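You operate a simulated robot arm through the tools that you are given. There is no shell and no other tool. Be economical: measure what you need, move in short steps, check, and stop when the job is done.

You are at the controls of a simulated two-armed robot. One attempt, no reset.

## Task
Push the blue drawer shut. Put one of the blue wedges from the tool bench on the white tipped board. Pick up the green g-clamp with one hand, pass it to the other hand and put it on the finishing table. Put the orange block on the infeed end of the belt. Fetch the white rag and set it on the grey tile. Put the red hose cuff on the orange bench. Switch the rack fan switch on. Take the black wedge and leave it on the pale bench. Any order will do. Set down upright: orange block, red hose cuff.

It is judged by the outcome, as a careful person would: the job done as asked, and still so three seconds after it is handed in. It fails if anything else is knocked over, pushed out of place, dropped, spilled or broken.

## Robot
Two 7-joint arms with two-finger parallel grippers on one trunk, on a base that drives. Base frame: it is fixed to the floor where the robot stands at the start and does not move with it; the origin is under the middle of the robot, x ahead of it, y to its left, z up; the surface under the hand at the start is at about z = 0.85. Units: m, rad, N and s.
The left shoulder is at the start at [0.05, 0.158, 1.083], the right one opposite. With the tool pointing down near the work surface each hand reaches from about 0.24 to 0.66 m from the robot's upright axis, wherever it stands, measured 20 degrees to its own side. Places, roughly: black wedge (3x3x10 cm) [7.2, -2, 0.4]; blue drawer [0.6, 0.2, 0.9]; blue wedge (3x7x3 cm) [0.5, -0.3, 0.9]; finishing table [0.7, -3.5, 0.8]; green g-clamp (13x3x13 cm) [0.8, -0.9, 0.9]; grey tile (12x12x1 cm) [1.3, -6.2, 0.8]; infeed end of the belt (27x20 cm) [0.16, 1.8, 0.8]; orange bench [4.6, -8.3, 0.8]; orange block (8x4x8 cm) [1.1, -2.7, 0.9]; pale bench [3.3, -3.5, 0.9]; rack fan switch [7.1, -1.4, 0.7]; red hose cuff (6x6x10 cm) [0.5, -5.7, 0.9]; white rag (8x7x6 cm) [0.5, -3.8, 0.8]; white tipped board [2.5, 1.25, 1]. Payload 3.91 kg a hand.
The tool frame of a hand sits at the grasp point between the pads (the TCP): z along the fingers, y along the line on which they close. The tips reach 0.03 m beyond it. Largest opening 0.11 m; finger width 0.02, thickness 0.01; the body of the gripper, 0.048 by 0.112 m, starts 0.055 m behind the TCP.
Orientation is that of the tool frame in the base frame, as a unit quaternion [w, x, y, z]. With the fingers straight down and closing along the base's y, the tool's x points along the base's -x, its y along +y and its z along -z.

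## Interface
- The arms move only by the tool jog_arm. It takes "left_steps", "right_steps" or both (then of equal length, played together; a hand with none holds still); each is a list of rows, each a list of 7 numbers: the opening, from 0 (shut) to 1 (fully open), then the shift along the base's x, y, z in units of 40 mm (1.0 is 40 mm), then the turn, a rotation vector about the base's x, y, z in units of 6 degrees (1.0 is 6 degrees). In form: [[fingers, x, y, z, rx, ry, rz], ...]. A call has 1 to 8 rows; each row shifts and turns the commanded pose from where the row before left it. A call with a number of a shift or a turn outside -1 to 1 is refused whole. Each row takes 0.2 s and may step no farther than 0.05 m and 0.15 rad from the row before; otherwise, or with a gripper value out of range, the whole call is refused. A pose out of reach is approached as far as the arm can. The call stops where the force on the tool passes 40 N (or 10 N more than at its start, if that is more) or the arm is blocked; 0.2 s more then pass. The fingers move at their own pace (about 0.153 m/s each) and stop on an object; they squeeze with about 30 N. The grip force told is the motor's: it shows also when the fingers shut on nothing. Time passes only in rows, and 0.2 s behind the last, so rows that do not move let the fingers close. It gives the time, the measured TCP pose, the force on the tool (base axes), the opening and the grip force at its end, in the units of the frame above (readings bear some noise), with the torque about the TCP (base axes, N m) and any sound that the robot's microphone picked up.
- Cameras (640 x 400 px; columns grow to the right, rows downward): "scene" is now at [0.1345, -0.0048, 1.2488]; the picture's right is [-0.08, -1.00, 0.00], its down [-0.31, 0.02, -0.95] and it looks along [0.95, -0.07, -0.31] (base axes); focal length 252 px, centre (320, 200). "left" rides on the left gripper at [0.072, -0.017, -0.103] in its tool frame; the picture's right is [0.23, 0.97, 0.00], its down [-0.76, 0.18, -0.62] and it looks along [-0.61, 0.14, 0.78] (tool axes); focal length 222 px, centre (320, 200). "right" rides on the right gripper at [0.073, 0.017, -0.103] in its tool frame; the picture's right is [-0.23, 0.97, 0.00], its down [-0.76, -0.18, -0.62] and it looks along [-0.61, -0.14, 0.78] (tool axes); focal length 222 px, centre (320, 200). There is no depth. A picture from a camera that has moved, and an enlarged one, comes with that camera's place and axes in the base frame and with its lens.
- get_image(camera): a new picture of that camera. No time passes.
- slide_trunk(by): slides the trunk up (or, below 0, down) by that many m; the arms and the scene camera ride with it, the base frame stays. It gives what a move gives, with no picture.
- steer(legs): drives the robot by 1 to 6 legs, each [ahead, turn to the left] in m and rad, along the robot's own axes; the way and the turn of a leg run together, so that a leg with both is an arc; at most 1.5 m and 3.142 rad a leg. The arms and the cameras ride along, it lands a little off, and it stops where it bumps. It gives what a move gives.
- turn_head(pan, tilt): turns the head with the scene camera to pan (to the left, within 1.396 rad either way) and tilt (down, from -0.506 to 1.204), counted from straight ahead of the robot. It gives what a move gives.
- close_up(camera, box): a new picture of the part [left, top, right, bottom] of that camera's present view, enlarged. No time passes.
- close_job(): hands the job in; it is judged then, once.

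Work in short steps. Places have to be worked out from the pictures, the camera data and where the tool is seen: move nearer, look again, correct. Check each grasp and each placing, and mend what went wrong. You have 217 turns and 212 pictures in all, those below and enlarged ones among them. Open the grippers and draw the arms clear of the work before you hand the job in, unless the task says otherwise; then end with one line.

The tools are called after ">>>" as name(argument=value, ...) on one line, values as JSON. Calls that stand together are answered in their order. jog_arm: Moves the arms, as the interface text tells. Its arguments: {"type":"object","properties":{"left_steps":{"type":"array","items":{"type":"array","items":{"type":"number"}}},"right_steps":{"type":"array","items":{"type":"array","items":{"type":"number"}}}},"required":[]} The other tools are called the same way: slide_trunk (by) slides the trunk up or down; steer (legs) drives the base; turn_head (pan, tilt) turns the head that bears the scene camera; get_image (camera) takes a picture; close_up (camera, box) takes an enlarged picture of a part of a camera's view; close_job () hands the job in.

At the start:

```text
time: 0.0
left_tcp_pos: [0.4627, 0.189, 1.1588]
left_orientation: [0.002, -0.001, 1.0, 0.0]
left_contact_force: [-0.9, 0.7, -0.1]
left_ft_torque: [0.02, 0.02, 0.05]
left_width: 0.1101
left_grasp_force: 0.0
right_tcp_pos: [0.3847, -0.1272, 1.1247]
right_orientation: [0.0, 0.001, 1.0, 0.001]
right_contact_force: [0.6, -0.1, -0.2]
right_ft_torque: [0.04, 0.01, 0.0]
right_width: 0.1101
right_grasp_force: 0.1
trunk travel left (down, up): [-0.325, 0.157]
robot x, y, heading: [0.003, -0.0031, -0.001]
head pan, tilt: [-0.079, 0.312]
```

scene: 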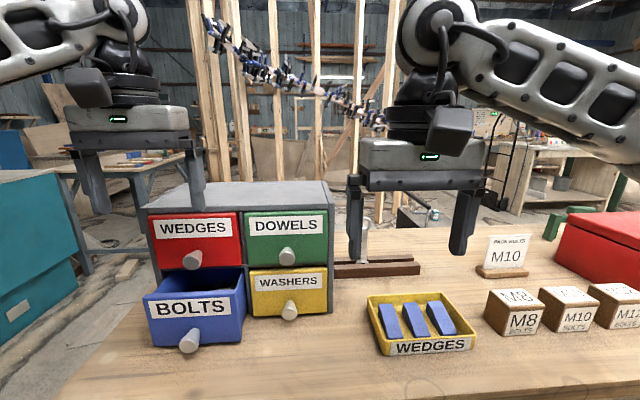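
right: 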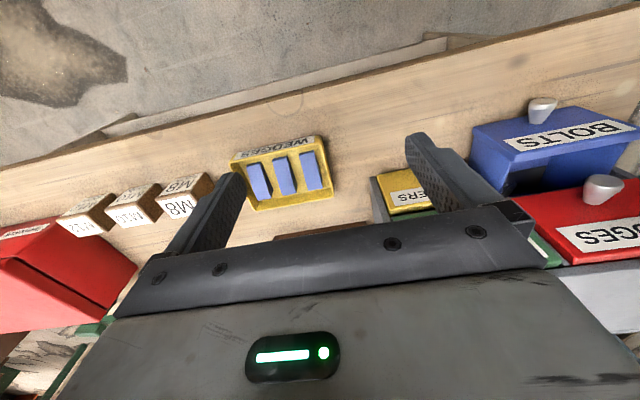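
left: 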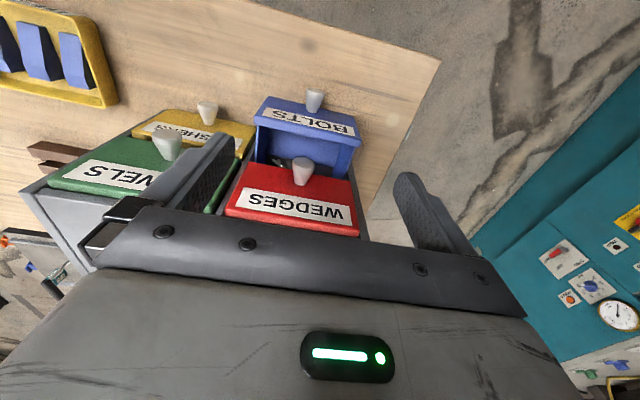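

I'll look at the drawer and the wedge tray enlarged before moving.

>>> close_up(camera="scene", box=[340, 270, 500, 370])

>>> close_up(camera="scene", box=[120, 180, 360, 360])

```text
4.00 times, centred on (420, 320) of scene
camera zoom: at [0.1345, -0.0048, 1.2488], right [-0.08, -1.0, 0.0], down [-0.31, 0.02, -0.95], along [0.95, -0.07, -0.31], focal length 1010 px, centre (-80, -280)
```

zoom: 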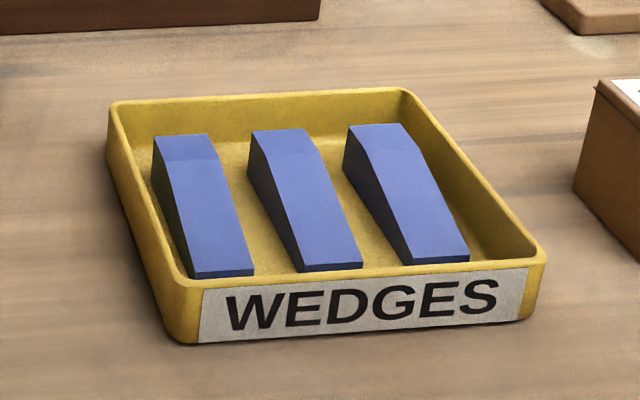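

```text
2.22 times, centred on (240, 270) of scene
camera zoom: at [0.1345, -0.0048, 1.2488], right [-0.08, -1.0, 0.0], down [-0.31, 0.02, -0.95], along [0.95, -0.07, -0.31], focal length 561 px, centre (498, 44)
```

zoom: 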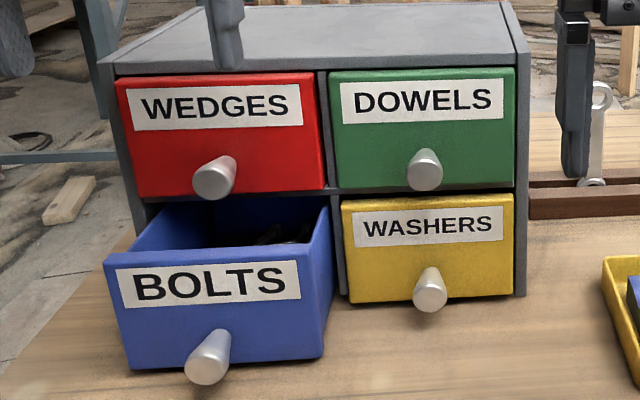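

The drawer's knob tip looks to be at about (0.465, 0.19, 0.90) and the right-hand wedge at (0.52, -0.277, 0.87). I'll tilt the closed left hand in front of the knob and bring the right hand above that wedge.

>>> jog_arm(left_steps=[[0, -0.2, 0, -0.745, 0, -0.94, 0], [0, -0.2, 0, -0.745, 0, -0.94, 0], [0, -0.2, 0, -0.745, 0, -0.94, 0], [0, -0.2, 0, -0.745, 0, -0.94, 0], [0, -0.2, 0, -0.745, 0, -0.94, 0], [0, -0.2, 0, -0.745, 0, -0.94, 0], [0, -0.2, 0, -0.745, 0, -0.94, 0], [0, -0.2, 0, -0.745, 0, -0.94, 0]], right_steps=[[0.45, 0.45, -0.47, -0.39, 0, 0, 0], [0.45, 0.45, -0.47, -0.39, 0, 0, 0], [0.45, 0.45, -0.47, -0.39, 0, 0, 0], [0.45, 0.45, -0.47, -0.39, 0, 0, 0], [0.45, 0.45, -0.47, -0.39, 0, 0, 0], [0.45, 0.45, -0.47, -0.39, 0, 0, 0], [0.45, 0.45, -0.47, -0.39, 0, 0, 0], [0.45, 0.45, -0.47, -0.39, 0, 0, 0]])

>>> get_image(camera="scene")

>>> get_image(camera="right")

>>> get_image(camera="left")

```text
time: 1.8
left_tcp_pos: [0.399, 0.1862, 0.9196]
left_orientation: [0.385, -0.001, 0.923, 0.0]
left_contact_force: [-0.3, -0.5, 0.5]
left_ft_torque: [-0.03, 0.03, 0.0]
left_width: 0.0
left_grasp_force: 29.7
right_tcp_pos: [0.5302, -0.2761, 1.0027]
right_orientation: [0.0, 0.0, 1.0, 0.001]
right_contact_force: [0.6, -0.5, 0.5]
right_ft_torque: [-0.01, 0.01, 0.03]
right_width: 0.0495
right_grasp_force: 0.1
trunk travel left (down, up): [-0.325, 0.157]
robot x, y, heading: [-0.0005, -0.0025, -0.003]
head pan, tilt: [-0.079, 0.312]
```

```text
206 pictures are left
camera scene: at [0.1347, -0.0048, 1.2488], right [-0.08, -1.0, 0.0], down [-0.31, 0.02, -0.95], along [0.95, -0.07, -0.31], focal length 252 px, centre (320, 200)
```

scene: 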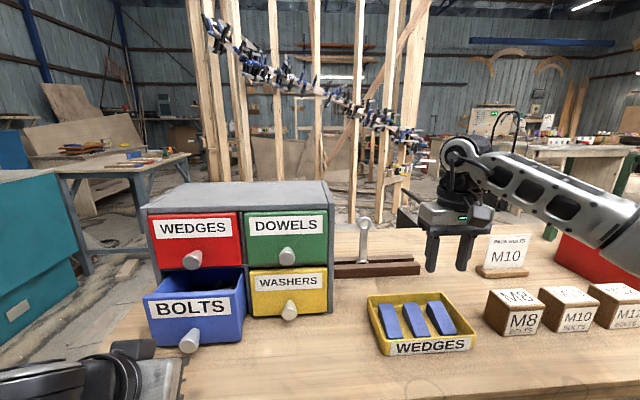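

```text
205 pictures are left
camera right: at [0.4558, -0.2596, 1.1041], right [0.23, 0.97, 0.0], down [0.76, -0.18, 0.62], along [0.61, -0.14, -0.78], focal length 222 px, centre (320, 200)
```

right: 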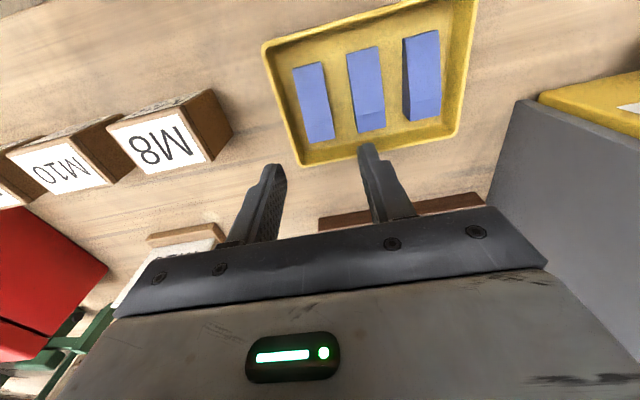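

```text
204 pictures are left
camera left: at [0.2738, 0.1697, 0.9404], right [-0.16, 0.97, -0.16], down [0.09, 0.18, 0.98], along [0.98, 0.14, -0.12], focal length 222 px, centre (320, 200)
```

left: 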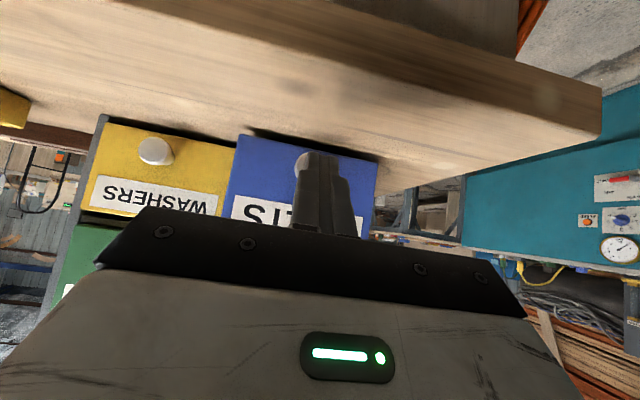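

The left fingertips are lined up with the knob, and the right hand is over the wedge. Next I push the drawer in with the left hand while the right hand goes down around the wedge.

>>> jog_arm(left_steps=[[0, 0.5, -0.15, 0, 0, 0, 0], [0, 0.6, 0, -0.05, 0, 0, 0], [0, 0.6, 0, 0, 0, 0, 0], [0, 0.6, 0, 0, 0, 0, 0], [0, 0.5, 0, 0, 0, 0, 0]], right_steps=[[0.45, -0.12, -0.05, -0.7, 0, 0, 0], [0.45, 0, 0, -0.7, 0, 0, 0], [0.45, 0, 0, -0.7, 0, 0, 0], [0.45, 0, 0, -0.65, 0, 0, 0], [0, 0, 0, 0, 0, 0, 0]])

>>> get_image(camera="scene")

```text
time: 2.8
left_tcp_pos: [0.4797, 0.1828, 0.9167]
left_orientation: [0.384, -0.001, 0.923, 0.0]
left_contact_force: [-0.9, 0.3, 0.1]
left_ft_torque: [-0.03, 0.01, 0.02]
left_width: 0.0001
left_grasp_force: 30.0
right_tcp_pos: [0.5252, -0.2814, 0.916]
right_orientation: [0.011, 0.003, 1.0, 0.001]
right_contact_force: [-9.0, 0.9, 14.4]
right_ft_torque: [-0.32, 0.41, -0.24]
right_width: 0.0488
right_grasp_force: 0.1
trunk travel left (down, up): [-0.325, 0.157]
robot x, y, heading: [-0.003, 0.0, 0.0]
head pan, tilt: [-0.079, 0.312]
stopped in row 4 (right hand): the force on the tool passed its limit at 54 N (the readings are from after the stop); the commanded pose is now the measured one
```

```text
203 pictures are left
camera scene: at [0.1324, -0.0044, 1.2492], right [-0.08, -1.0, 0.0], down [-0.3, 0.02, -0.95], along [0.95, -0.08, -0.31], focal length 252 px, centre (320, 200)
```

scene: 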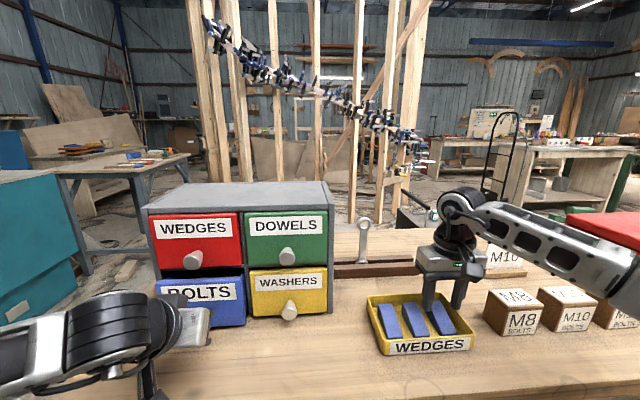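

The right hand met something with its tips at about z=0.886. I'll look from the right and left hand cameras.

>>> get_image(camera="right")

>>> close_up(camera="scene", box=[350, 240, 510, 360])

```text
202 pictures are left
camera right: at [0.4495, -0.2636, 1.0171], right [0.23, 0.97, 0.01], down [0.75, -0.18, 0.64], along [0.62, -0.14, -0.77], focal length 222 px, centre (320, 200)
```

right: 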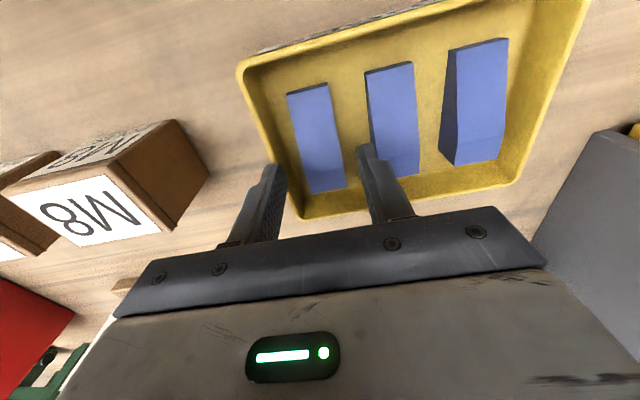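

```text
3.33 times, centred on (430, 300) of scene
camera zoom: at [0.1324, -0.0044, 1.2492], right [-0.08, -1.0, 0.0], down [-0.3, 0.02, -0.95], along [0.95, -0.08, -0.31], focal length 842 px, centre (-47, -133)
```

zoom: 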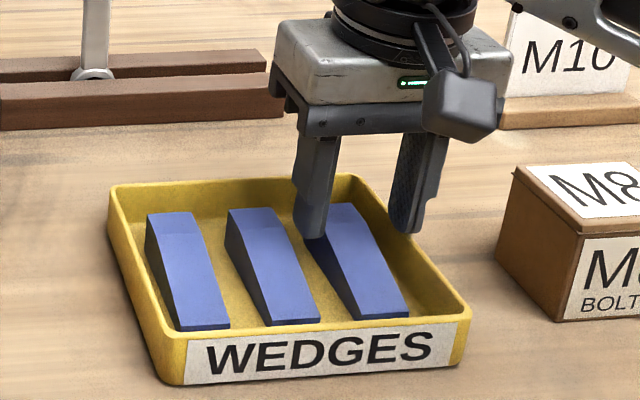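

A finger sat on the tray's right wall. The middle wedge (y≈-0.229) has more room, so I lift, shift there with a narrower opening, and keep pushing the drawer.

>>> jog_arm(left_steps=[[0, 0.3, 0, 0, 0, 0, 0], [0, 0.3, 0, 0, 0, 0, 0], [0, 0.3, 0, 0, 0, 0, 0], [0, 0.2, 0, 0, 0, 0, 0]], right_steps=[[0.36, 0, 0, 0.75, 0, 0.2, 0], [0.36, -0.1, 0.6, 0, 0, 0, 0], [0.36, 0, 0.6, 0, 0, 0, 0], [0.36, 0, 0.11, 0, 0, 0, 0]])

>>> get_image(camera="right")

>>> get_image(camera="scene")

```text
time: 3.5
left_tcp_pos: [0.5019, 0.1835, 0.9139]
left_orientation: [0.377, 0.001, 0.926, 0.001]
left_contact_force: [-23.6, 3.3, 7.8]
left_ft_torque: [-0.07, 0.11, 0.05]
left_width: 0.0
left_grasp_force: 30.1
right_tcp_pos: [0.5211, -0.2443, 0.9428]
right_orientation: [0.0, -0.001, 1.0, 0.002]
right_contact_force: [-0.5, 0.1, 0.1]
right_ft_torque: [0.01, -0.03, 0.0]
right_width: 0.0394
right_grasp_force: 0.0
trunk travel left (down, up): [-0.325, 0.157]
robot x, y, heading: [-0.0009, -0.0003, 0.002]
head pan, tilt: [-0.079, 0.312]
stopped in row 3 (left hand): the force on the tool passed its limit at 52 N (the readings are from after the stop); the commanded pose is now the measured one
```

```text
200 pictures are left
camera right: at [0.4478, -0.2277, 1.0464], right [0.23, 0.97, 0.0], down [0.76, -0.18, 0.62], along [0.61, -0.14, -0.78], focal length 222 px, centre (320, 200)
```

right: 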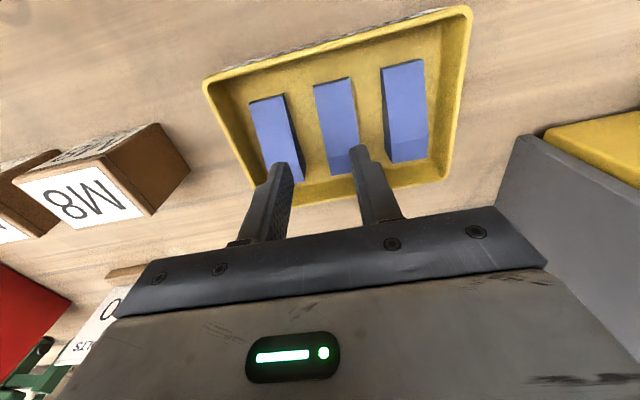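

```text
199 pictures are left
camera scene: at [0.1307, -0.0046, 1.2493], right [-0.08, -1.0, 0.0], down [-0.3, 0.02, -0.95], along [0.95, -0.07, -0.3], focal length 252 px, centre (320, 200)
```

scene: 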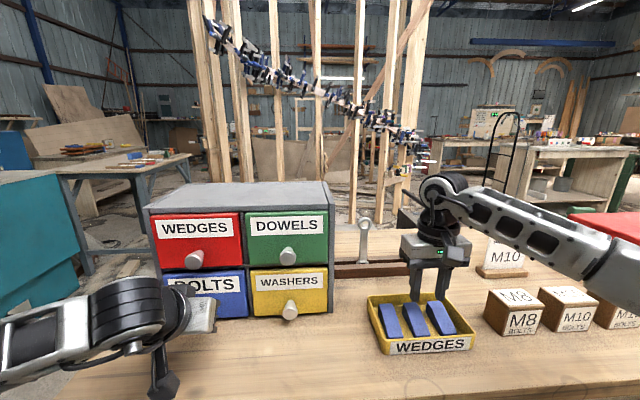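

The drawer front is flush with its neighbour and the push ended on its stop. I back the left hand off and take the middle wedge with the right.

>>> jog_arm(left_steps=[[0, -0.6, 0, 0, 0, 0, 0], [0, -0.8, 0, 0, 0, 0, 0], [0, -0.8, 0, 0.5, 0, 0.5, 0], [0, 0, 0, 1, 0, 1, 0], [0, 0, 0, 1, 0, 1, 0], [0, 0, 0, 1, 0, 1, 0]], right_steps=[[0.36, -0.03, 0.38, 0, 0, 0, 0], [0.36, 0, 0, -0.5, 0, 0, 0], [0.36, 0, 0, -0.4, 0, 0, 0], [0.36, 0, 0, -0.34, 0, 0, 0], [0, 0, 0, 0, 0, 0, 0], [0, 0, 0, 0, 0, 0, 0]])

>>> get_image(camera="scene")

>>> get_image(camera="right")

```text
time: 4.9
left_tcp_pos: [0.4159, 0.1802, 1.0526]
left_orientation: [0.201, 0.002, 0.98, 0.0]
left_contact_force: [0.2, 1.0, 0.4]
left_ft_torque: [-0.02, -0.01, 0.0]
left_width: 0.0
left_grasp_force: 30.3
right_tcp_pos: [0.5217, -0.2307, 0.8922]
right_orientation: [-0.001, 0.0, 1.0, 0.002]
right_contact_force: [0.3, -0.4, 2.9]
right_ft_torque: [-0.08, -0.03, -0.02]
right_width: 0.0268
right_grasp_force: 30.0
trunk travel left (down, up): [-0.325, 0.157]
robot x, y, heading: [-0.0004, -0.0004, 0.007]
head pan, tilt: [-0.079, 0.312]
```

```text
198 pictures are left
camera scene: at [0.1339, -0.0046, 1.2488], right [-0.08, -1.0, 0.0], down [-0.31, 0.02, -0.95], along [0.95, -0.07, -0.31], focal length 252 px, centre (320, 200)
```

scene: 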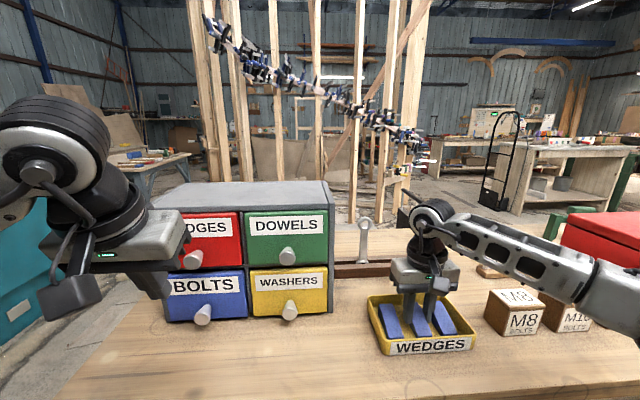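

```text
197 pictures are left
camera right: at [0.4481, -0.2133, 0.9961], right [0.23, 0.97, 0.0], down [0.76, -0.18, 0.62], along [0.6, -0.14, -0.78], focal length 222 px, centre (320, 200)
```

right: 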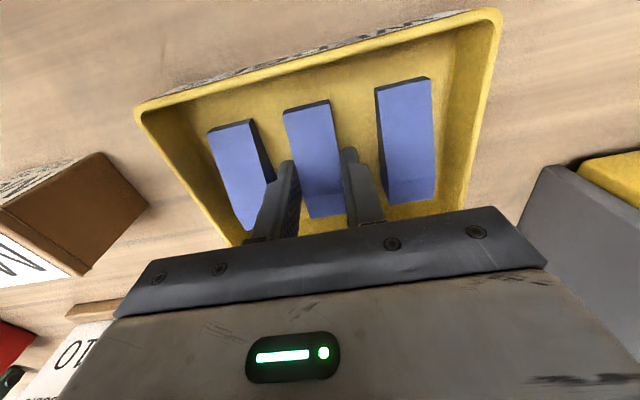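

The wedge is gripped (0.027 m wide). I lift it and check the drawer close up.

>>> jog_arm(left_steps=[[0, -0.5, 0.3, 0.5, 0, 0.9, 0], [0, -0.5, 0.3, 0.5, 0, 0.9, 0], [0, -0.5, 0.3, 0.5, 0, 0.9, 0], [0, -0.5, 0.3, 0.5, 0, 0.9, 0]], right_steps=[[0, 0, 0, 0.8, 0, 0, 0], [0, 0, 0, 1, 0, 0, 0], [0, -0.6, 0, 1, 0, 0, 0], [0, -0.9, 0, 0.8, 0, 0, 0]])

>>> close_up(camera="scene", box=[120, 180, 360, 360])

>>> get_image(camera="right")

```text
time: 5.9
left_tcp_pos: [0.3351, 0.2314, 1.1325]
left_orientation: [0.013, 0.001, 1.0, 0.0]
left_contact_force: [-0.9, 0.6, 0.2]
left_ft_torque: [0.03, -0.02, -0.01]
left_width: 0.0002
left_grasp_force: 29.9
right_tcp_pos: [0.4605, -0.2318, 1.0366]
right_orientation: [-0.003, 0.0, 1.0, 0.001]
right_contact_force: [-0.7, 0.1, 0.1]
right_ft_torque: [-0.01, -0.01, -0.03]
right_width: 0.0
right_grasp_force: 30.2
trunk travel left (down, up): [-0.325, 0.157]
robot x, y, heading: [-0.0029, 0.0007, 0.001]
head pan, tilt: [-0.079, 0.312]
```

```text
2.22 times, centred on (240, 270) of scene
camera zoom: at [0.1332, -0.0046, 1.2489], right [-0.08, -1.0, 0.0], down [-0.3, 0.02, -0.95], along [0.95, -0.07, -0.31], focal length 561 px, centre (498, 44)
```

zoom: 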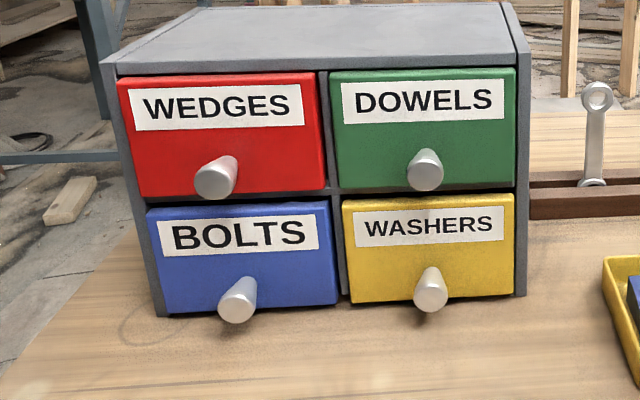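

```text
195 pictures are left
camera right: at [0.3873, -0.2151, 1.1395], right [0.23, 0.97, 0.0], down [0.76, -0.18, 0.62], along [0.6, -0.14, -0.78], focal length 222 px, centre (320, 200)
```

right: 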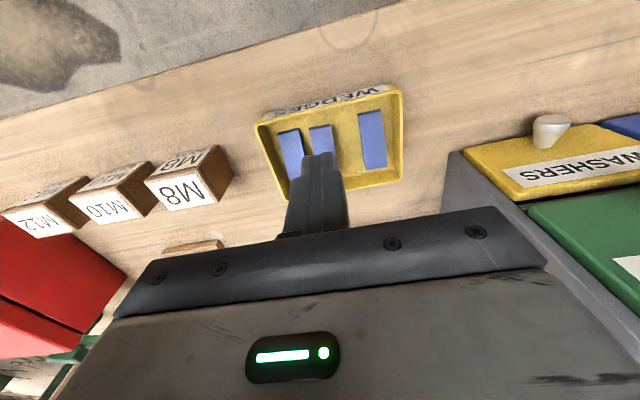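

The drawer is shut, but the wedge slipped out of the fingers and shifted in the tray. I look closer at how the wedges lie now.

>>> close_up(camera="scene", box=[350, 270, 510, 370])

>>> close_up(camera="right", box=[240, 70, 420, 190])

```text
4.00 times, centred on (430, 320) of scene
camera zoom: at [0.1332, -0.0046, 1.2489], right [-0.08, -1.0, 0.0], down [-0.3, 0.02, -0.95], along [0.95, -0.07, -0.31], focal length 1010 px, centre (-120, -280)
```

zoom: 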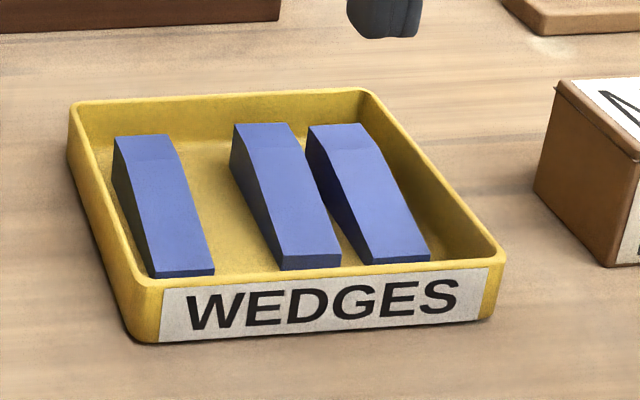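

```text
3.33 times, centred on (330, 130) of right
camera zoom: at [0.3873, -0.2151, 1.1395], right [0.23, 0.97, 0.0], down [0.76, -0.18, 0.62], along [0.6, -0.14, -0.78], focal length 740 px, centre (287, 433)
```

zoom: 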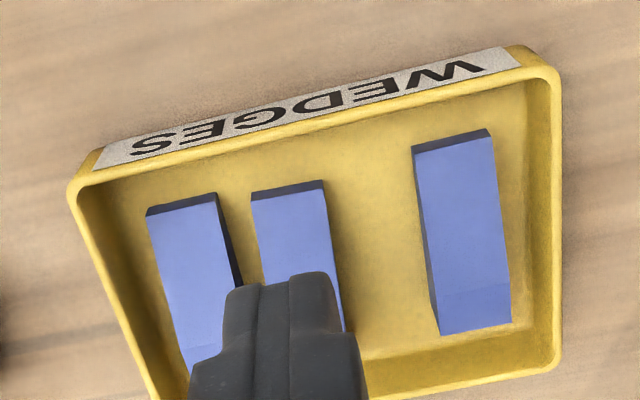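

The first (left) wedge, centred at about (0.52, -0.176), has more room around it. I'll go for its thick end at x≈0.538 and grip deeper.

>>> jog_arm(right_steps=[[0.39, 0.9, 0.5, 0, 0, 0, 0], [0.39, 0.9, 0.5, -0.5, 0, 0, 0], [0.39, 0.14, 0.34, -0.8, 0, 0, 0], [0.39, 0, 0, -0.9, 0, 0, 0], [0.39, 0, 0, -0.4, 0, 0, 0]])

>>> get_image(camera="right")

```text
time: 7.1
left_tcp_pos: [0.3361, 0.2314, 1.1323]
left_orientation: [0.014, 0.0, 1.0, 0.0]
left_contact_force: [-0.9, -0.7, 1.6]
left_ft_torque: [0.0, 0.03, 0.01]
left_width: 0.0
left_grasp_force: 29.7
right_tcp_pos: [0.54, -0.1784, 0.9325]
right_orientation: [-0.002, 0.0, 1.0, 0.002]
right_contact_force: [0.9, -0.6, 1.3]
right_ft_torque: [0.01, 0.03, 0.02]
right_width: 0.0427
right_grasp_force: 0.0
trunk travel left (down, up): [-0.325, 0.157]
robot x, y, heading: [0.001, 0.0027, 0.0]
head pan, tilt: [-0.079, 0.312]
```

```text
192 pictures are left
camera right: at [0.4676, -0.1619, 1.0355], right [0.23, 0.97, 0.0], down [0.76, -0.18, 0.62], along [0.6, -0.14, -0.79], focal length 222 px, centre (320, 200)
```

right: 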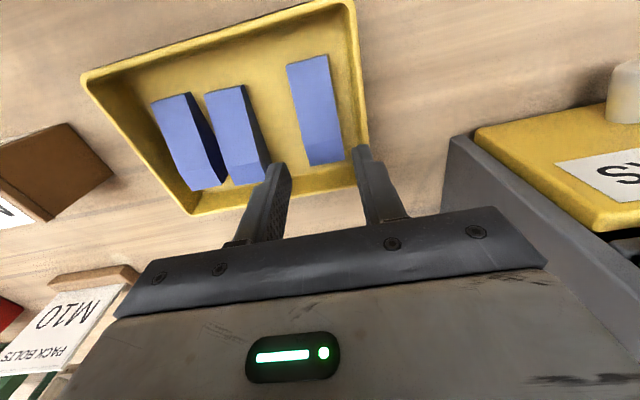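

The wedge's thick end is between the fingers, with a tight gap to the tray wall. I nudge 3 mm to the right, go down, grip, and lift a little.

>>> jog_arm(right_steps=[[0.39, -0.08, -0.08, -0.4, 0, 0, 0], [0.39, 0, 0, -0.4, 0, 0, 0], [0.39, 0, 0, -0.3, 0, 0, 0], [0, 0, 0, 0, 0, 0, 0], [0, 0, 0, 0, 0, 0, 0]])

>>> get_image(camera="right")

```text
time: 8.3
left_tcp_pos: [0.336, 0.2305, 1.1323]
left_orientation: [0.014, 0.0, 1.0, 0.0]
left_contact_force: [-0.1, 0.4, -0.5]
left_ft_torque: [-0.02, 0.04, -0.02]
left_width: 0.0
left_grasp_force: 30.1
right_tcp_pos: [0.5392, -0.1808, 0.89]
right_orientation: [-0.002, 0.0, 1.0, 0.001]
right_contact_force: [0.6, 1.2, 1.7]
right_ft_torque: [0.03, 0.1, -0.06]
right_width: 0.0267
right_grasp_force: 29.8
trunk travel left (down, up): [-0.325, 0.157]
robot x, y, heading: [-0.003, 0.0002, -0.001]
head pan, tilt: [-0.079, 0.312]
```

```text
191 pictures are left
camera right: at [0.4638, -0.1631, 0.9926], right [0.23, 0.97, 0.0], down [0.76, -0.18, 0.62], along [0.6, -0.14, -0.79], focal length 222 px, centre (320, 200)
```

right: 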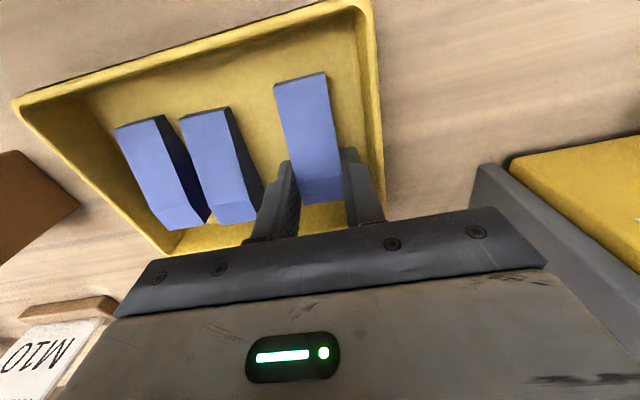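

Gripped at the thick end. I lift slowly and check.

>>> jog_arm(right_steps=[[0, 0, 0, 0.4, 0, 0, 0], [0, 0, 0, 0.5, 0, 0, 0], [0, 0, 0, 0.6, 0, 0, 0], [0, 0, 0, 0.6, 0, 0, 0]])

>>> get_image(camera="right")

```text
time: 9.3
left_tcp_pos: [0.337, 0.2313, 1.1316]
left_orientation: [0.014, 0.001, 1.0, -0.001]
left_contact_force: [0.0, -0.7, 0.7]
left_ft_torque: [-0.01, 0.01, -0.02]
left_width: 0.0
left_grasp_force: 30.3
right_tcp_pos: [0.5364, -0.1809, 0.9734]
right_orientation: [-0.003, 0.0, 1.0, 0.002]
right_contact_force: [-0.3, 0.5, 0.0]
right_ft_torque: [-0.01, -0.01, -0.02]
right_width: 0.0267
right_grasp_force: 29.9
trunk travel left (down, up): [-0.325, 0.157]
robot x, y, heading: [-0.0012, 0.0001, 0.004]
head pan, tilt: [-0.079, 0.312]
```

```text
190 pictures are left
camera right: at [0.4631, -0.1643, 1.0763], right [0.23, 0.97, 0.0], down [0.76, -0.18, 0.62], along [0.6, -0.14, -0.79], focal length 222 px, centre (320, 200)
```

right: 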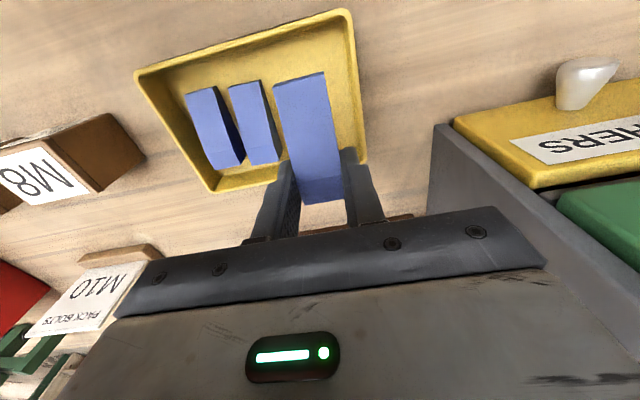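

The wedge is held. I draw the right arm in and look around with the head.

>>> jog_arm(right_steps=[[0, -0.6, -0.2, 0.8, 0, 0, 0], [0, -0.8, -0.2, 0.8, 0, 0, 0], [0, -0.8, -0.2, 0.8, 0, 0, 0], [0, -0.8, -0.2, 0.6, 0, 0, 0], [0, -0.8, -0.2, 0, 0, 0, 0], [0, -0.6, 0, 0, 0, 0, 0]])

>>> turn_head(pan=0.9, tilt=0.3)

>>> get_image(camera="scene")

>>> turn_head(pan=-0.9, tilt=0.3)

>>> get_image(camera="scene")

```text
time: 10.7
left_tcp_pos: [0.3348, 0.232, 1.1329]
left_orientation: [0.014, 0.001, 1.0, 0.0]
left_contact_force: [0.0, -1.2, 0.2]
left_ft_torque: [0.02, -0.04, -0.01]
left_width: 0.0
left_grasp_force: 29.7
right_tcp_pos: [0.3615, -0.22, 1.0946]
right_orientation: [-0.002, 0.0, 1.0, 0.002]
right_contact_force: [-0.3, 0.4, -0.8]
right_ft_torque: [0.01, 0.0, -0.01]
right_width: 0.0267
right_grasp_force: 29.7
trunk travel left (down, up): [-0.325, 0.157]
robot x, y, heading: [-0.0021, -0.0019, 0.0]
head pan, tilt: [-0.079, 0.312]
```

```text
time: 11.9
left_tcp_pos: [0.3377, 0.2309, 1.1322]
left_orientation: [0.014, 0.0, 1.0, 0.0]
left_contact_force: [-0.2, 0.3, 1.3]
left_ft_torque: [0.0, 0.04, -0.01]
left_width: 0.0001
left_grasp_force: 29.7
right_tcp_pos: [0.3605, -0.2209, 1.0946]
right_orientation: [-0.003, 0.0, 1.0, 0.002]
right_contact_force: [-0.2, 0.1, -0.2]
right_ft_torque: [0.0, 0.02, 0.02]
right_width: 0.0264
right_grasp_force: 30.0
trunk travel left (down, up): [-0.325, 0.157]
robot x, y, heading: [0.0015, -0.001, 0.001]
head pan, tilt: [0.901, 0.3]
```

```text
189 pictures are left
camera scene: at [0.099, 0.0757, 1.2499], right [0.78, -0.62, 0.0], down [-0.18, -0.23, -0.96], along [0.59, 0.75, -0.3], focal length 252 px, centre (320, 200)
```

scene: 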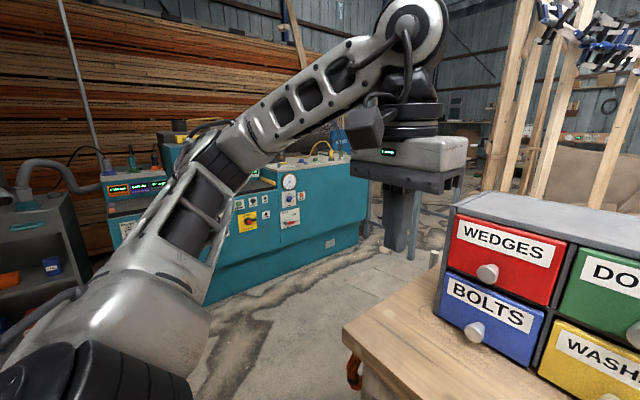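

```text
time: 13.7
left_tcp_pos: [0.3369, 0.232, 1.1316]
left_orientation: [0.014, 0.001, 1.0, 0.001]
left_contact_force: [0.2, -0.3, 1.2]
left_ft_torque: [0.0, 0.0, 0.01]
left_width: 0.0
left_grasp_force: 30.0
right_tcp_pos: [0.362, -0.22, 1.0946]
right_orientation: [-0.001, 0.0, 1.0, 0.001]
right_contact_force: [0.4, -0.6, 0.0]
right_ft_torque: [0.0, 0.0, 0.0]
right_width: 0.0269
right_grasp_force: 29.9
trunk travel left (down, up): [-0.325, 0.157]
robot x, y, heading: [-0.0027, -0.0008, -0.002]
head pan, tilt: [-0.901, 0.3]
```

```text
188 pictures are left
camera scene: at [0.0992, -0.0705, 1.2499], right [-0.78, -0.62, 0.0], down [-0.18, 0.23, -0.96], along [0.59, -0.75, -0.3], focal length 252 px, centre (320, 200)
```

scene: 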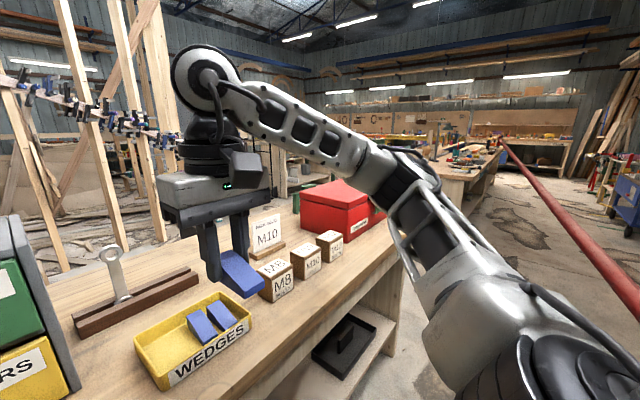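

The wedge is secure in the right hand. I back off the bench by 0.35 m, turn right toward -y, and look ahead at the aisle.

>>> steer(legs=[[-0.35, 0], [0, -1.4]])

>>> turn_head(pan=0.0, tilt=0.25)

>>> get_image(camera="scene")

```text
time: 19.4
left_tcp_pos: [-0.0661, -0.2904, 1.1324]
left_orientation: [0.011, 0.639, 0.769, -0.009]
left_contact_force: [0.0, -0.8, -0.4]
left_ft_torque: [-0.02, 0.03, -0.01]
left_width: 0.0
left_grasp_force: 30.3
right_tcp_pos: [-0.5056, -0.3985, 1.0932]
right_orientation: [-0.001, 0.639, 0.769, 0.003]
right_contact_force: [-0.5, 0.4, -0.8]
right_ft_torque: [-0.01, 0.03, 0.02]
right_width: 0.0266
right_grasp_force: 29.8
trunk travel left (down, up): [-0.325, 0.157]
robot x, y, heading: [-0.3526, -0.0033, -1.387]
head pan, tilt: [-0.901, 0.3]
```

```text
time: 20.6
left_tcp_pos: [-0.0659, -0.2892, 1.1319]
left_orientation: [0.011, 0.639, 0.769, -0.009]
left_contact_force: [0.2, 0.1, 0.7]
left_ft_torque: [0.0, -0.03, 0.02]
left_width: 0.0
left_grasp_force: 30.0
right_tcp_pos: [-0.5053, -0.3981, 1.0941]
right_orientation: [-0.001, 0.638, 0.77, 0.003]
right_contact_force: [0.1, 0.9, -1.1]
right_ft_torque: [0.0, 0.06, 0.0]
right_width: 0.0266
right_grasp_force: 30.4
trunk travel left (down, up): [-0.325, 0.157]
robot x, y, heading: [-0.3502, -0.0022, -1.388]
head pan, tilt: [0.0, 0.25]
```

```text
187 pictures are left
camera scene: at [-0.3293, -0.1303, 1.2546], right [-0.98, -0.18, 0.0], down [-0.05, 0.24, -0.97], along [0.18, -0.95, -0.25], focal length 252 px, centre (320, 200)
```

scene: 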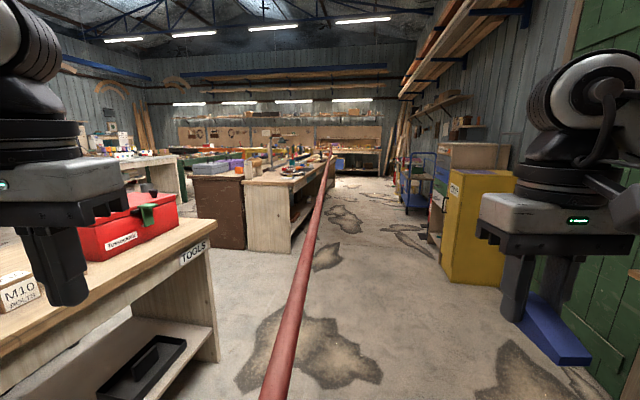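

A red pipe crosses the view; I enlarge it to tell what it is and whether it's in my way.

>>> close_up(camera="scene", box=[180, 120, 420, 280])

>>> turn_head(pan=0.0, tilt=0.9)

>>> get_image(camera="scene")

```text
2.50 times, centred on (300, 200) of scene
camera zoom: at [-0.3293, -0.1303, 1.2546], right [-0.98, -0.18, 0.0], down [-0.05, 0.24, -0.97], along [0.18, -0.95, -0.25], focal length 631 px, centre (370, 200)
```

zoom: 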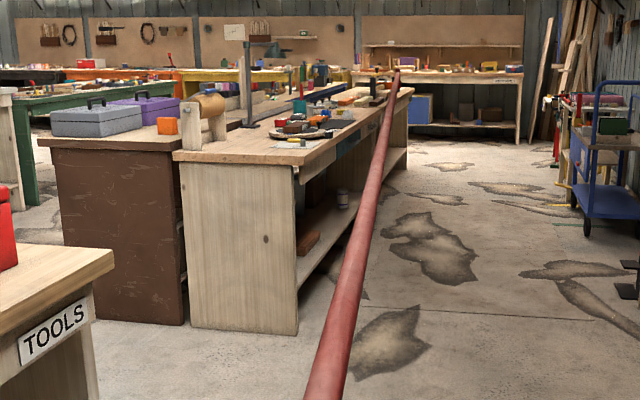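

```text
time: 21.7
left_tcp_pos: [-0.0647, -0.2909, 1.1316]
left_orientation: [0.011, 0.639, 0.769, -0.009]
left_contact_force: [-0.4, -0.2, -0.2]
left_ft_torque: [-0.03, -0.01, 0.01]
left_width: 0.0
left_grasp_force: 29.7
right_tcp_pos: [-0.5042, -0.3978, 1.094]
right_orientation: [-0.001, 0.639, 0.769, 0.003]
right_contact_force: [0.2, -0.6, 0.0]
right_ft_torque: [-0.01, -0.02, -0.01]
right_width: 0.0267
right_grasp_force: 30.1
trunk travel left (down, up): [-0.325, 0.157]
robot x, y, heading: [-0.3579, -0.0023, -1.388]
head pan, tilt: [0.0, 0.901]
```

```text
185 pictures are left
camera scene: at [-0.3326, -0.1127, 1.1977], right [-0.98, -0.19, 0.0], down [-0.15, 0.77, -0.62], along [0.12, -0.61, -0.78], focal length 252 px, centre (320, 200)
```

scene: 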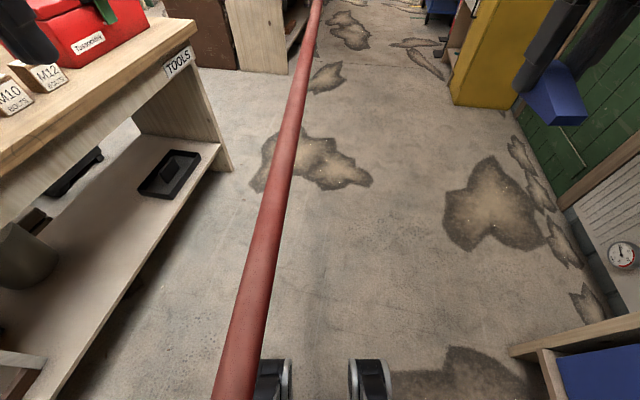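

The hose seems to start close to my body on the left. I pan and tilt to see where its near end is attached.

>>> turn_head(pan=0.9, tilt=1.2)

>>> get_image(camera="scene")

>>> get_image(camera="left")

```text
time: 22.9
left_tcp_pos: [-0.0659, -0.2901, 1.132]
left_orientation: [0.011, 0.64, 0.769, -0.009]
left_contact_force: [-0.1, -0.7, -0.5]
left_ft_torque: [0.01, 0.01, 0.01]
left_width: 0.0
left_grasp_force: 29.6
right_tcp_pos: [-0.5042, -0.3984, 1.0939]
right_orientation: [-0.001, 0.639, 0.769, 0.003]
right_contact_force: [0.3, -0.3, -0.2]
right_ft_torque: [-0.02, 0.0, 0.02]
right_width: 0.0269
right_grasp_force: 29.8
trunk travel left (down, up): [-0.325, 0.157]
robot x, y, heading: [-0.3556, -0.0003, -1.382]
head pan, tilt: [0.901, 1.201]
```

```text
184 pictures are left
camera scene: at [-0.2971, -0.0646, 1.1778], right [-0.47, -0.89, 0.0], down [-0.82, 0.43, -0.36], along [0.32, -0.17, -0.93], focal length 252 px, centre (320, 200)
```

scene: 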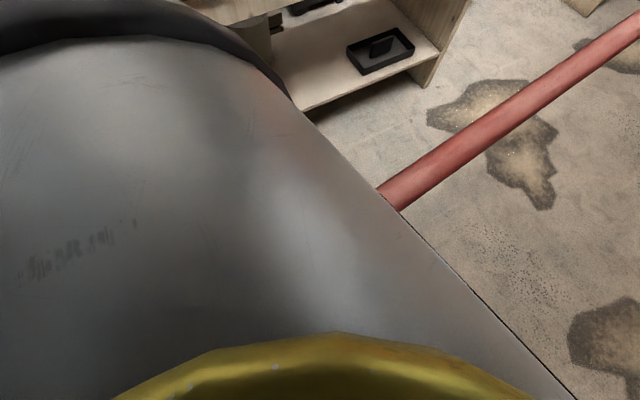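

```text
183 pictures are left
camera left: at [-0.0977, -0.2187, 1.2329], right [0.92, 0.4, -0.01], down [0.31, -0.7, 0.64], along [0.25, -0.59, -0.77], focal length 222 px, centre (320, 200)
```

left: 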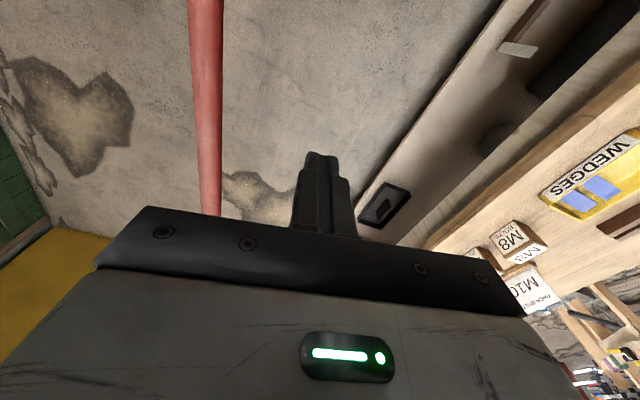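

The hose hangs at about z≈0.87 just left of my trunk. I back up 0.35 m (toward +y, which is free floor) and look again to see whether it is fixed or trails me.

>>> steer(legs=[[-0.35, 0]])

>>> turn_head(pan=0.2, tilt=0.9)

>>> get_image(camera="scene")

```text
time: 25.2
left_tcp_pos: [-0.131, 0.0551, 1.1308]
left_orientation: [0.011, 0.64, 0.768, -0.009]
left_contact_force: [0.2, -0.6, 1.1]
left_ft_torque: [-0.08, -0.03, 0.01]
left_width: 0.0
left_grasp_force: 29.8
right_tcp_pos: [-0.5711, -0.0502, 1.0941]
right_orientation: [0.0, 0.639, 0.769, 0.002]
right_contact_force: [0.5, -0.4, 0.4]
right_ft_torque: [-0.04, -0.03, 0.01]
right_width: 0.0267
right_grasp_force: 30.3
trunk travel left (down, up): [-0.325, 0.157]
robot x, y, heading: [-0.4185, 0.3442, -1.391]
head pan, tilt: [0.901, 1.201]
```

```text
time: 26.2
left_tcp_pos: [-0.1319, 0.0549, 1.1329]
left_orientation: [0.01, 0.639, 0.769, -0.009]
left_contact_force: [0.5, -0.2, 0.4]
left_ft_torque: [0.03, -0.02, -0.01]
left_width: 0.0
left_grasp_force: 30.6
right_tcp_pos: [-0.5721, -0.0499, 1.0944]
right_orientation: [-0.001, 0.64, 0.769, 0.003]
right_contact_force: [1.5, -0.3, -1.5]
right_ft_torque: [0.02, 0.02, -0.02]
right_width: 0.0268
right_grasp_force: 30.2
trunk travel left (down, up): [-0.325, 0.157]
robot x, y, heading: [-0.4215, 0.3423, -1.387]
head pan, tilt: [0.201, 0.901]
```

```text
182 pictures are left
camera scene: at [-0.3833, 0.238, 1.1976], right [-0.93, -0.38, 0.0], down [-0.29, 0.73, -0.62], along [0.23, -0.58, -0.78], focal length 252 px, centre (320, 200)
```

scene: 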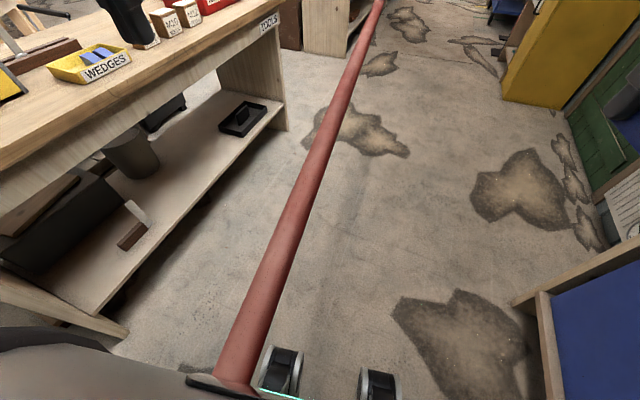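

The hose rides with the robot (it stays attached at my left side), so it isn't a static obstacle. I head down the aisle toward the gap between the tool bench and the next bench.

>>> steer(legs=[[1.0, 0.02], [1.05, 0], [0, 0.9]])

>>> turn_head(pan=-0.3, tilt=0.5)

>>> get_image(camera="scene")

```text
time: 39.0
left_tcp_pos: [0.4439, -1.6177, 1.1316]
left_orientation: [0.013, 0.195, 0.981, -0.002]
left_contact_force: [-0.3, 0.3, 0.1]
left_ft_torque: [0.01, 0.02, -0.02]
left_width: 0.0
left_grasp_force: 30.4
right_tcp_pos: [0.2953, -2.0437, 1.0943]
right_orientation: [-0.002, 0.193, 0.981, 0.002]
right_contact_force: [0.3, 0.4, -1.0]
right_ft_torque: [0.0, -0.02, 0.02]
right_width: 0.0269
right_grasp_force: 29.7
trunk travel left (down, up): [-0.325, 0.157]
robot x, y, heading: [0.0419, -1.7037, -0.392]
head pan, tilt: [0.201, 0.901]
```

```text
time: 39.9
left_tcp_pos: [0.4445, -1.6169, 1.1314]
left_orientation: [0.014, 0.194, 0.981, -0.002]
left_contact_force: [0.1, -0.5, 0.7]
left_ft_torque: [0.03, 0.03, 0.0]
left_width: 0.0001
left_grasp_force: 29.7
right_tcp_pos: [0.2948, -2.044, 1.0947]
right_orientation: [-0.002, 0.195, 0.981, 0.003]
right_contact_force: [-0.2, 0.5, -0.1]
right_ft_torque: [0.01, 0.03, 0.02]
right_width: 0.0269
right_grasp_force: 30.0
trunk travel left (down, up): [-0.325, 0.157]
robot x, y, heading: [0.0458, -1.7007, -0.393]
head pan, tilt: [-0.3, 0.499]
```

```text
181 pictures are left
camera scene: at [0.1532, -1.7731, 1.2314], right [-0.64, -0.77, 0.0], down [-0.37, 0.3, -0.88], along [0.68, -0.56, -0.48], focal length 252 px, centre (320, 200)
```

scene: 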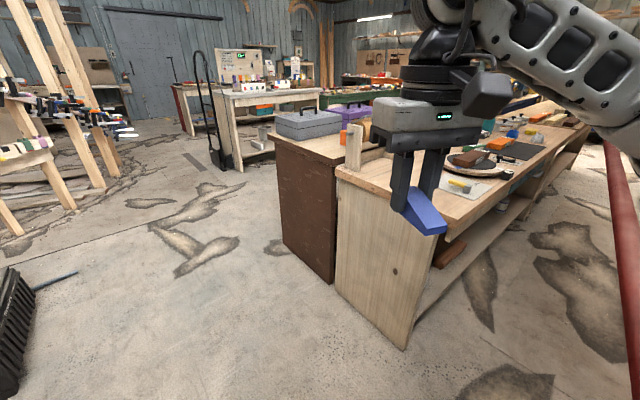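

The benches' near edge is at y≈-2.45 and the orange block at about (1.09, -2.70). I drive to about (0.95, -2.13) facing -y.

>>> steer(legs=[[0, 0.343], [0.9, 0], [0, -1.52], [0.36, 0]])

>>> turn_head(pan=0.2, tilt=0.6)

>>> get_image(camera="scene")

>>> get_image(camera="left")

```text
time: 51.4
left_tcp_pos: [1.1912, -2.455, 1.1312]
left_orientation: [0.009, 0.708, 0.706, -0.009]
left_contact_force: [-0.1, 0.2, 0.3]
left_ft_torque: [0.0, 0.01, 0.0]
left_width: 0.0002
left_grasp_force: 30.1
right_tcp_pos: [0.74, -2.4808, 1.0945]
right_orientation: [0.0, 0.706, 0.708, 0.003]
right_contact_force: [-1.8, 0.2, -0.4]
right_ft_torque: [0.02, 0.03, -0.02]
right_width: 0.0266
right_grasp_force: 30.0
trunk travel left (down, up): [-0.325, 0.157]
robot x, y, heading: [0.9617, -2.1196, -1.566]
head pan, tilt: [-0.3, 0.499]
```

```text
time: 52.3
left_tcp_pos: [1.1925, -2.455, 1.1315]
left_orientation: [0.01, 0.707, 0.707, -0.01]
left_contact_force: [0.1, 0.5, 0.2]
left_ft_torque: [0.0, 0.0, 0.03]
left_width: 0.0
left_grasp_force: 29.8
right_tcp_pos: [0.7399, -2.4794, 1.0942]
right_orientation: [0.0, 0.707, 0.707, 0.003]
right_contact_force: [0.6, 0.4, -0.6]
right_ft_torque: [-0.02, -0.01, -0.04]
right_width: 0.0268
right_grasp_force: 30.1
trunk travel left (down, up): [-0.325, 0.157]
robot x, y, heading: [0.956, -2.1187, -1.568]
head pan, tilt: [0.201, 0.6]
```

```text
180 pictures are left
camera scene: at [0.9788, -2.2426, 1.2224], right [-0.98, -0.2, 0.0], down [-0.11, 0.55, -0.83], along [0.17, -0.81, -0.56], focal length 252 px, centre (320, 200)
```

scene: 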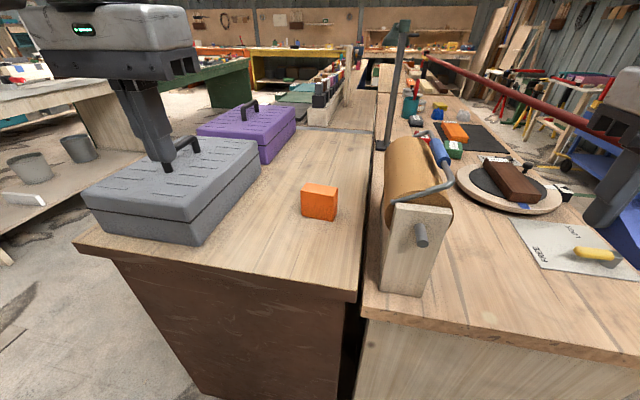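

```text
179 pictures are left
camera left: at [1.1729, -2.3794, 1.2329], right [0.97, 0.23, -0.01], down [0.18, -0.74, 0.64], along [0.14, -0.63, -0.77], focal length 222 px, centre (320, 200)
```

left: 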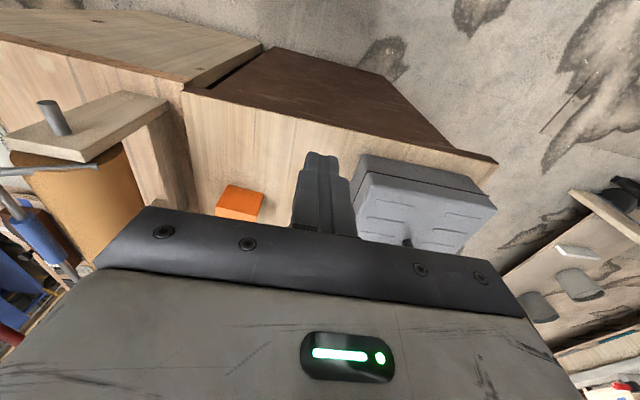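

The block stands at about (1.08, -2.73), with 8 cm along x. I enlarge it for its yaw and exact centre.

>>> close_up(camera="scene", box=[270, 160, 366, 220])

>>> close_up(camera="left", box=[180, 150, 300, 225])

```text
6.67 times, centred on (318, 190) of scene
camera zoom: at [0.9788, -2.2426, 1.2224], right [-0.98, -0.2, 0.0], down [-0.11, 0.55, -0.83], along [0.17, -0.81, -0.56], focal length 1683 px, centre (333, 267)
```

zoom: 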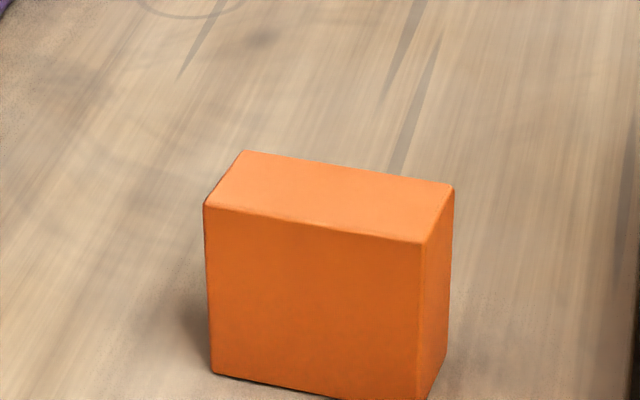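

```text
5.33 times, centred on (240, 188) of left
camera zoom: at [1.1729, -2.3794, 1.2329], right [0.97, 0.23, -0.01], down [0.18, -0.74, 0.64], along [0.14, -0.63, -0.77], focal length 1185 px, centre (747, 267)
```

zoom: 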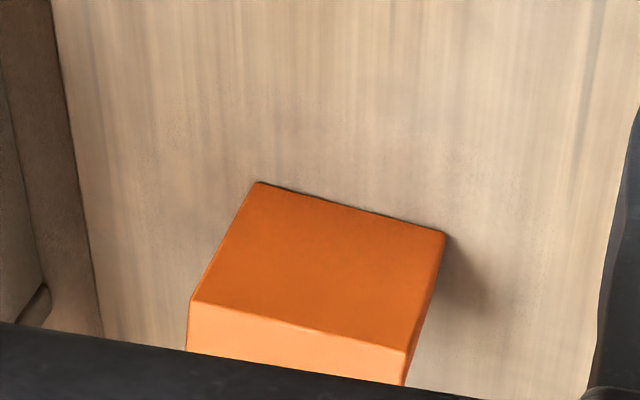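

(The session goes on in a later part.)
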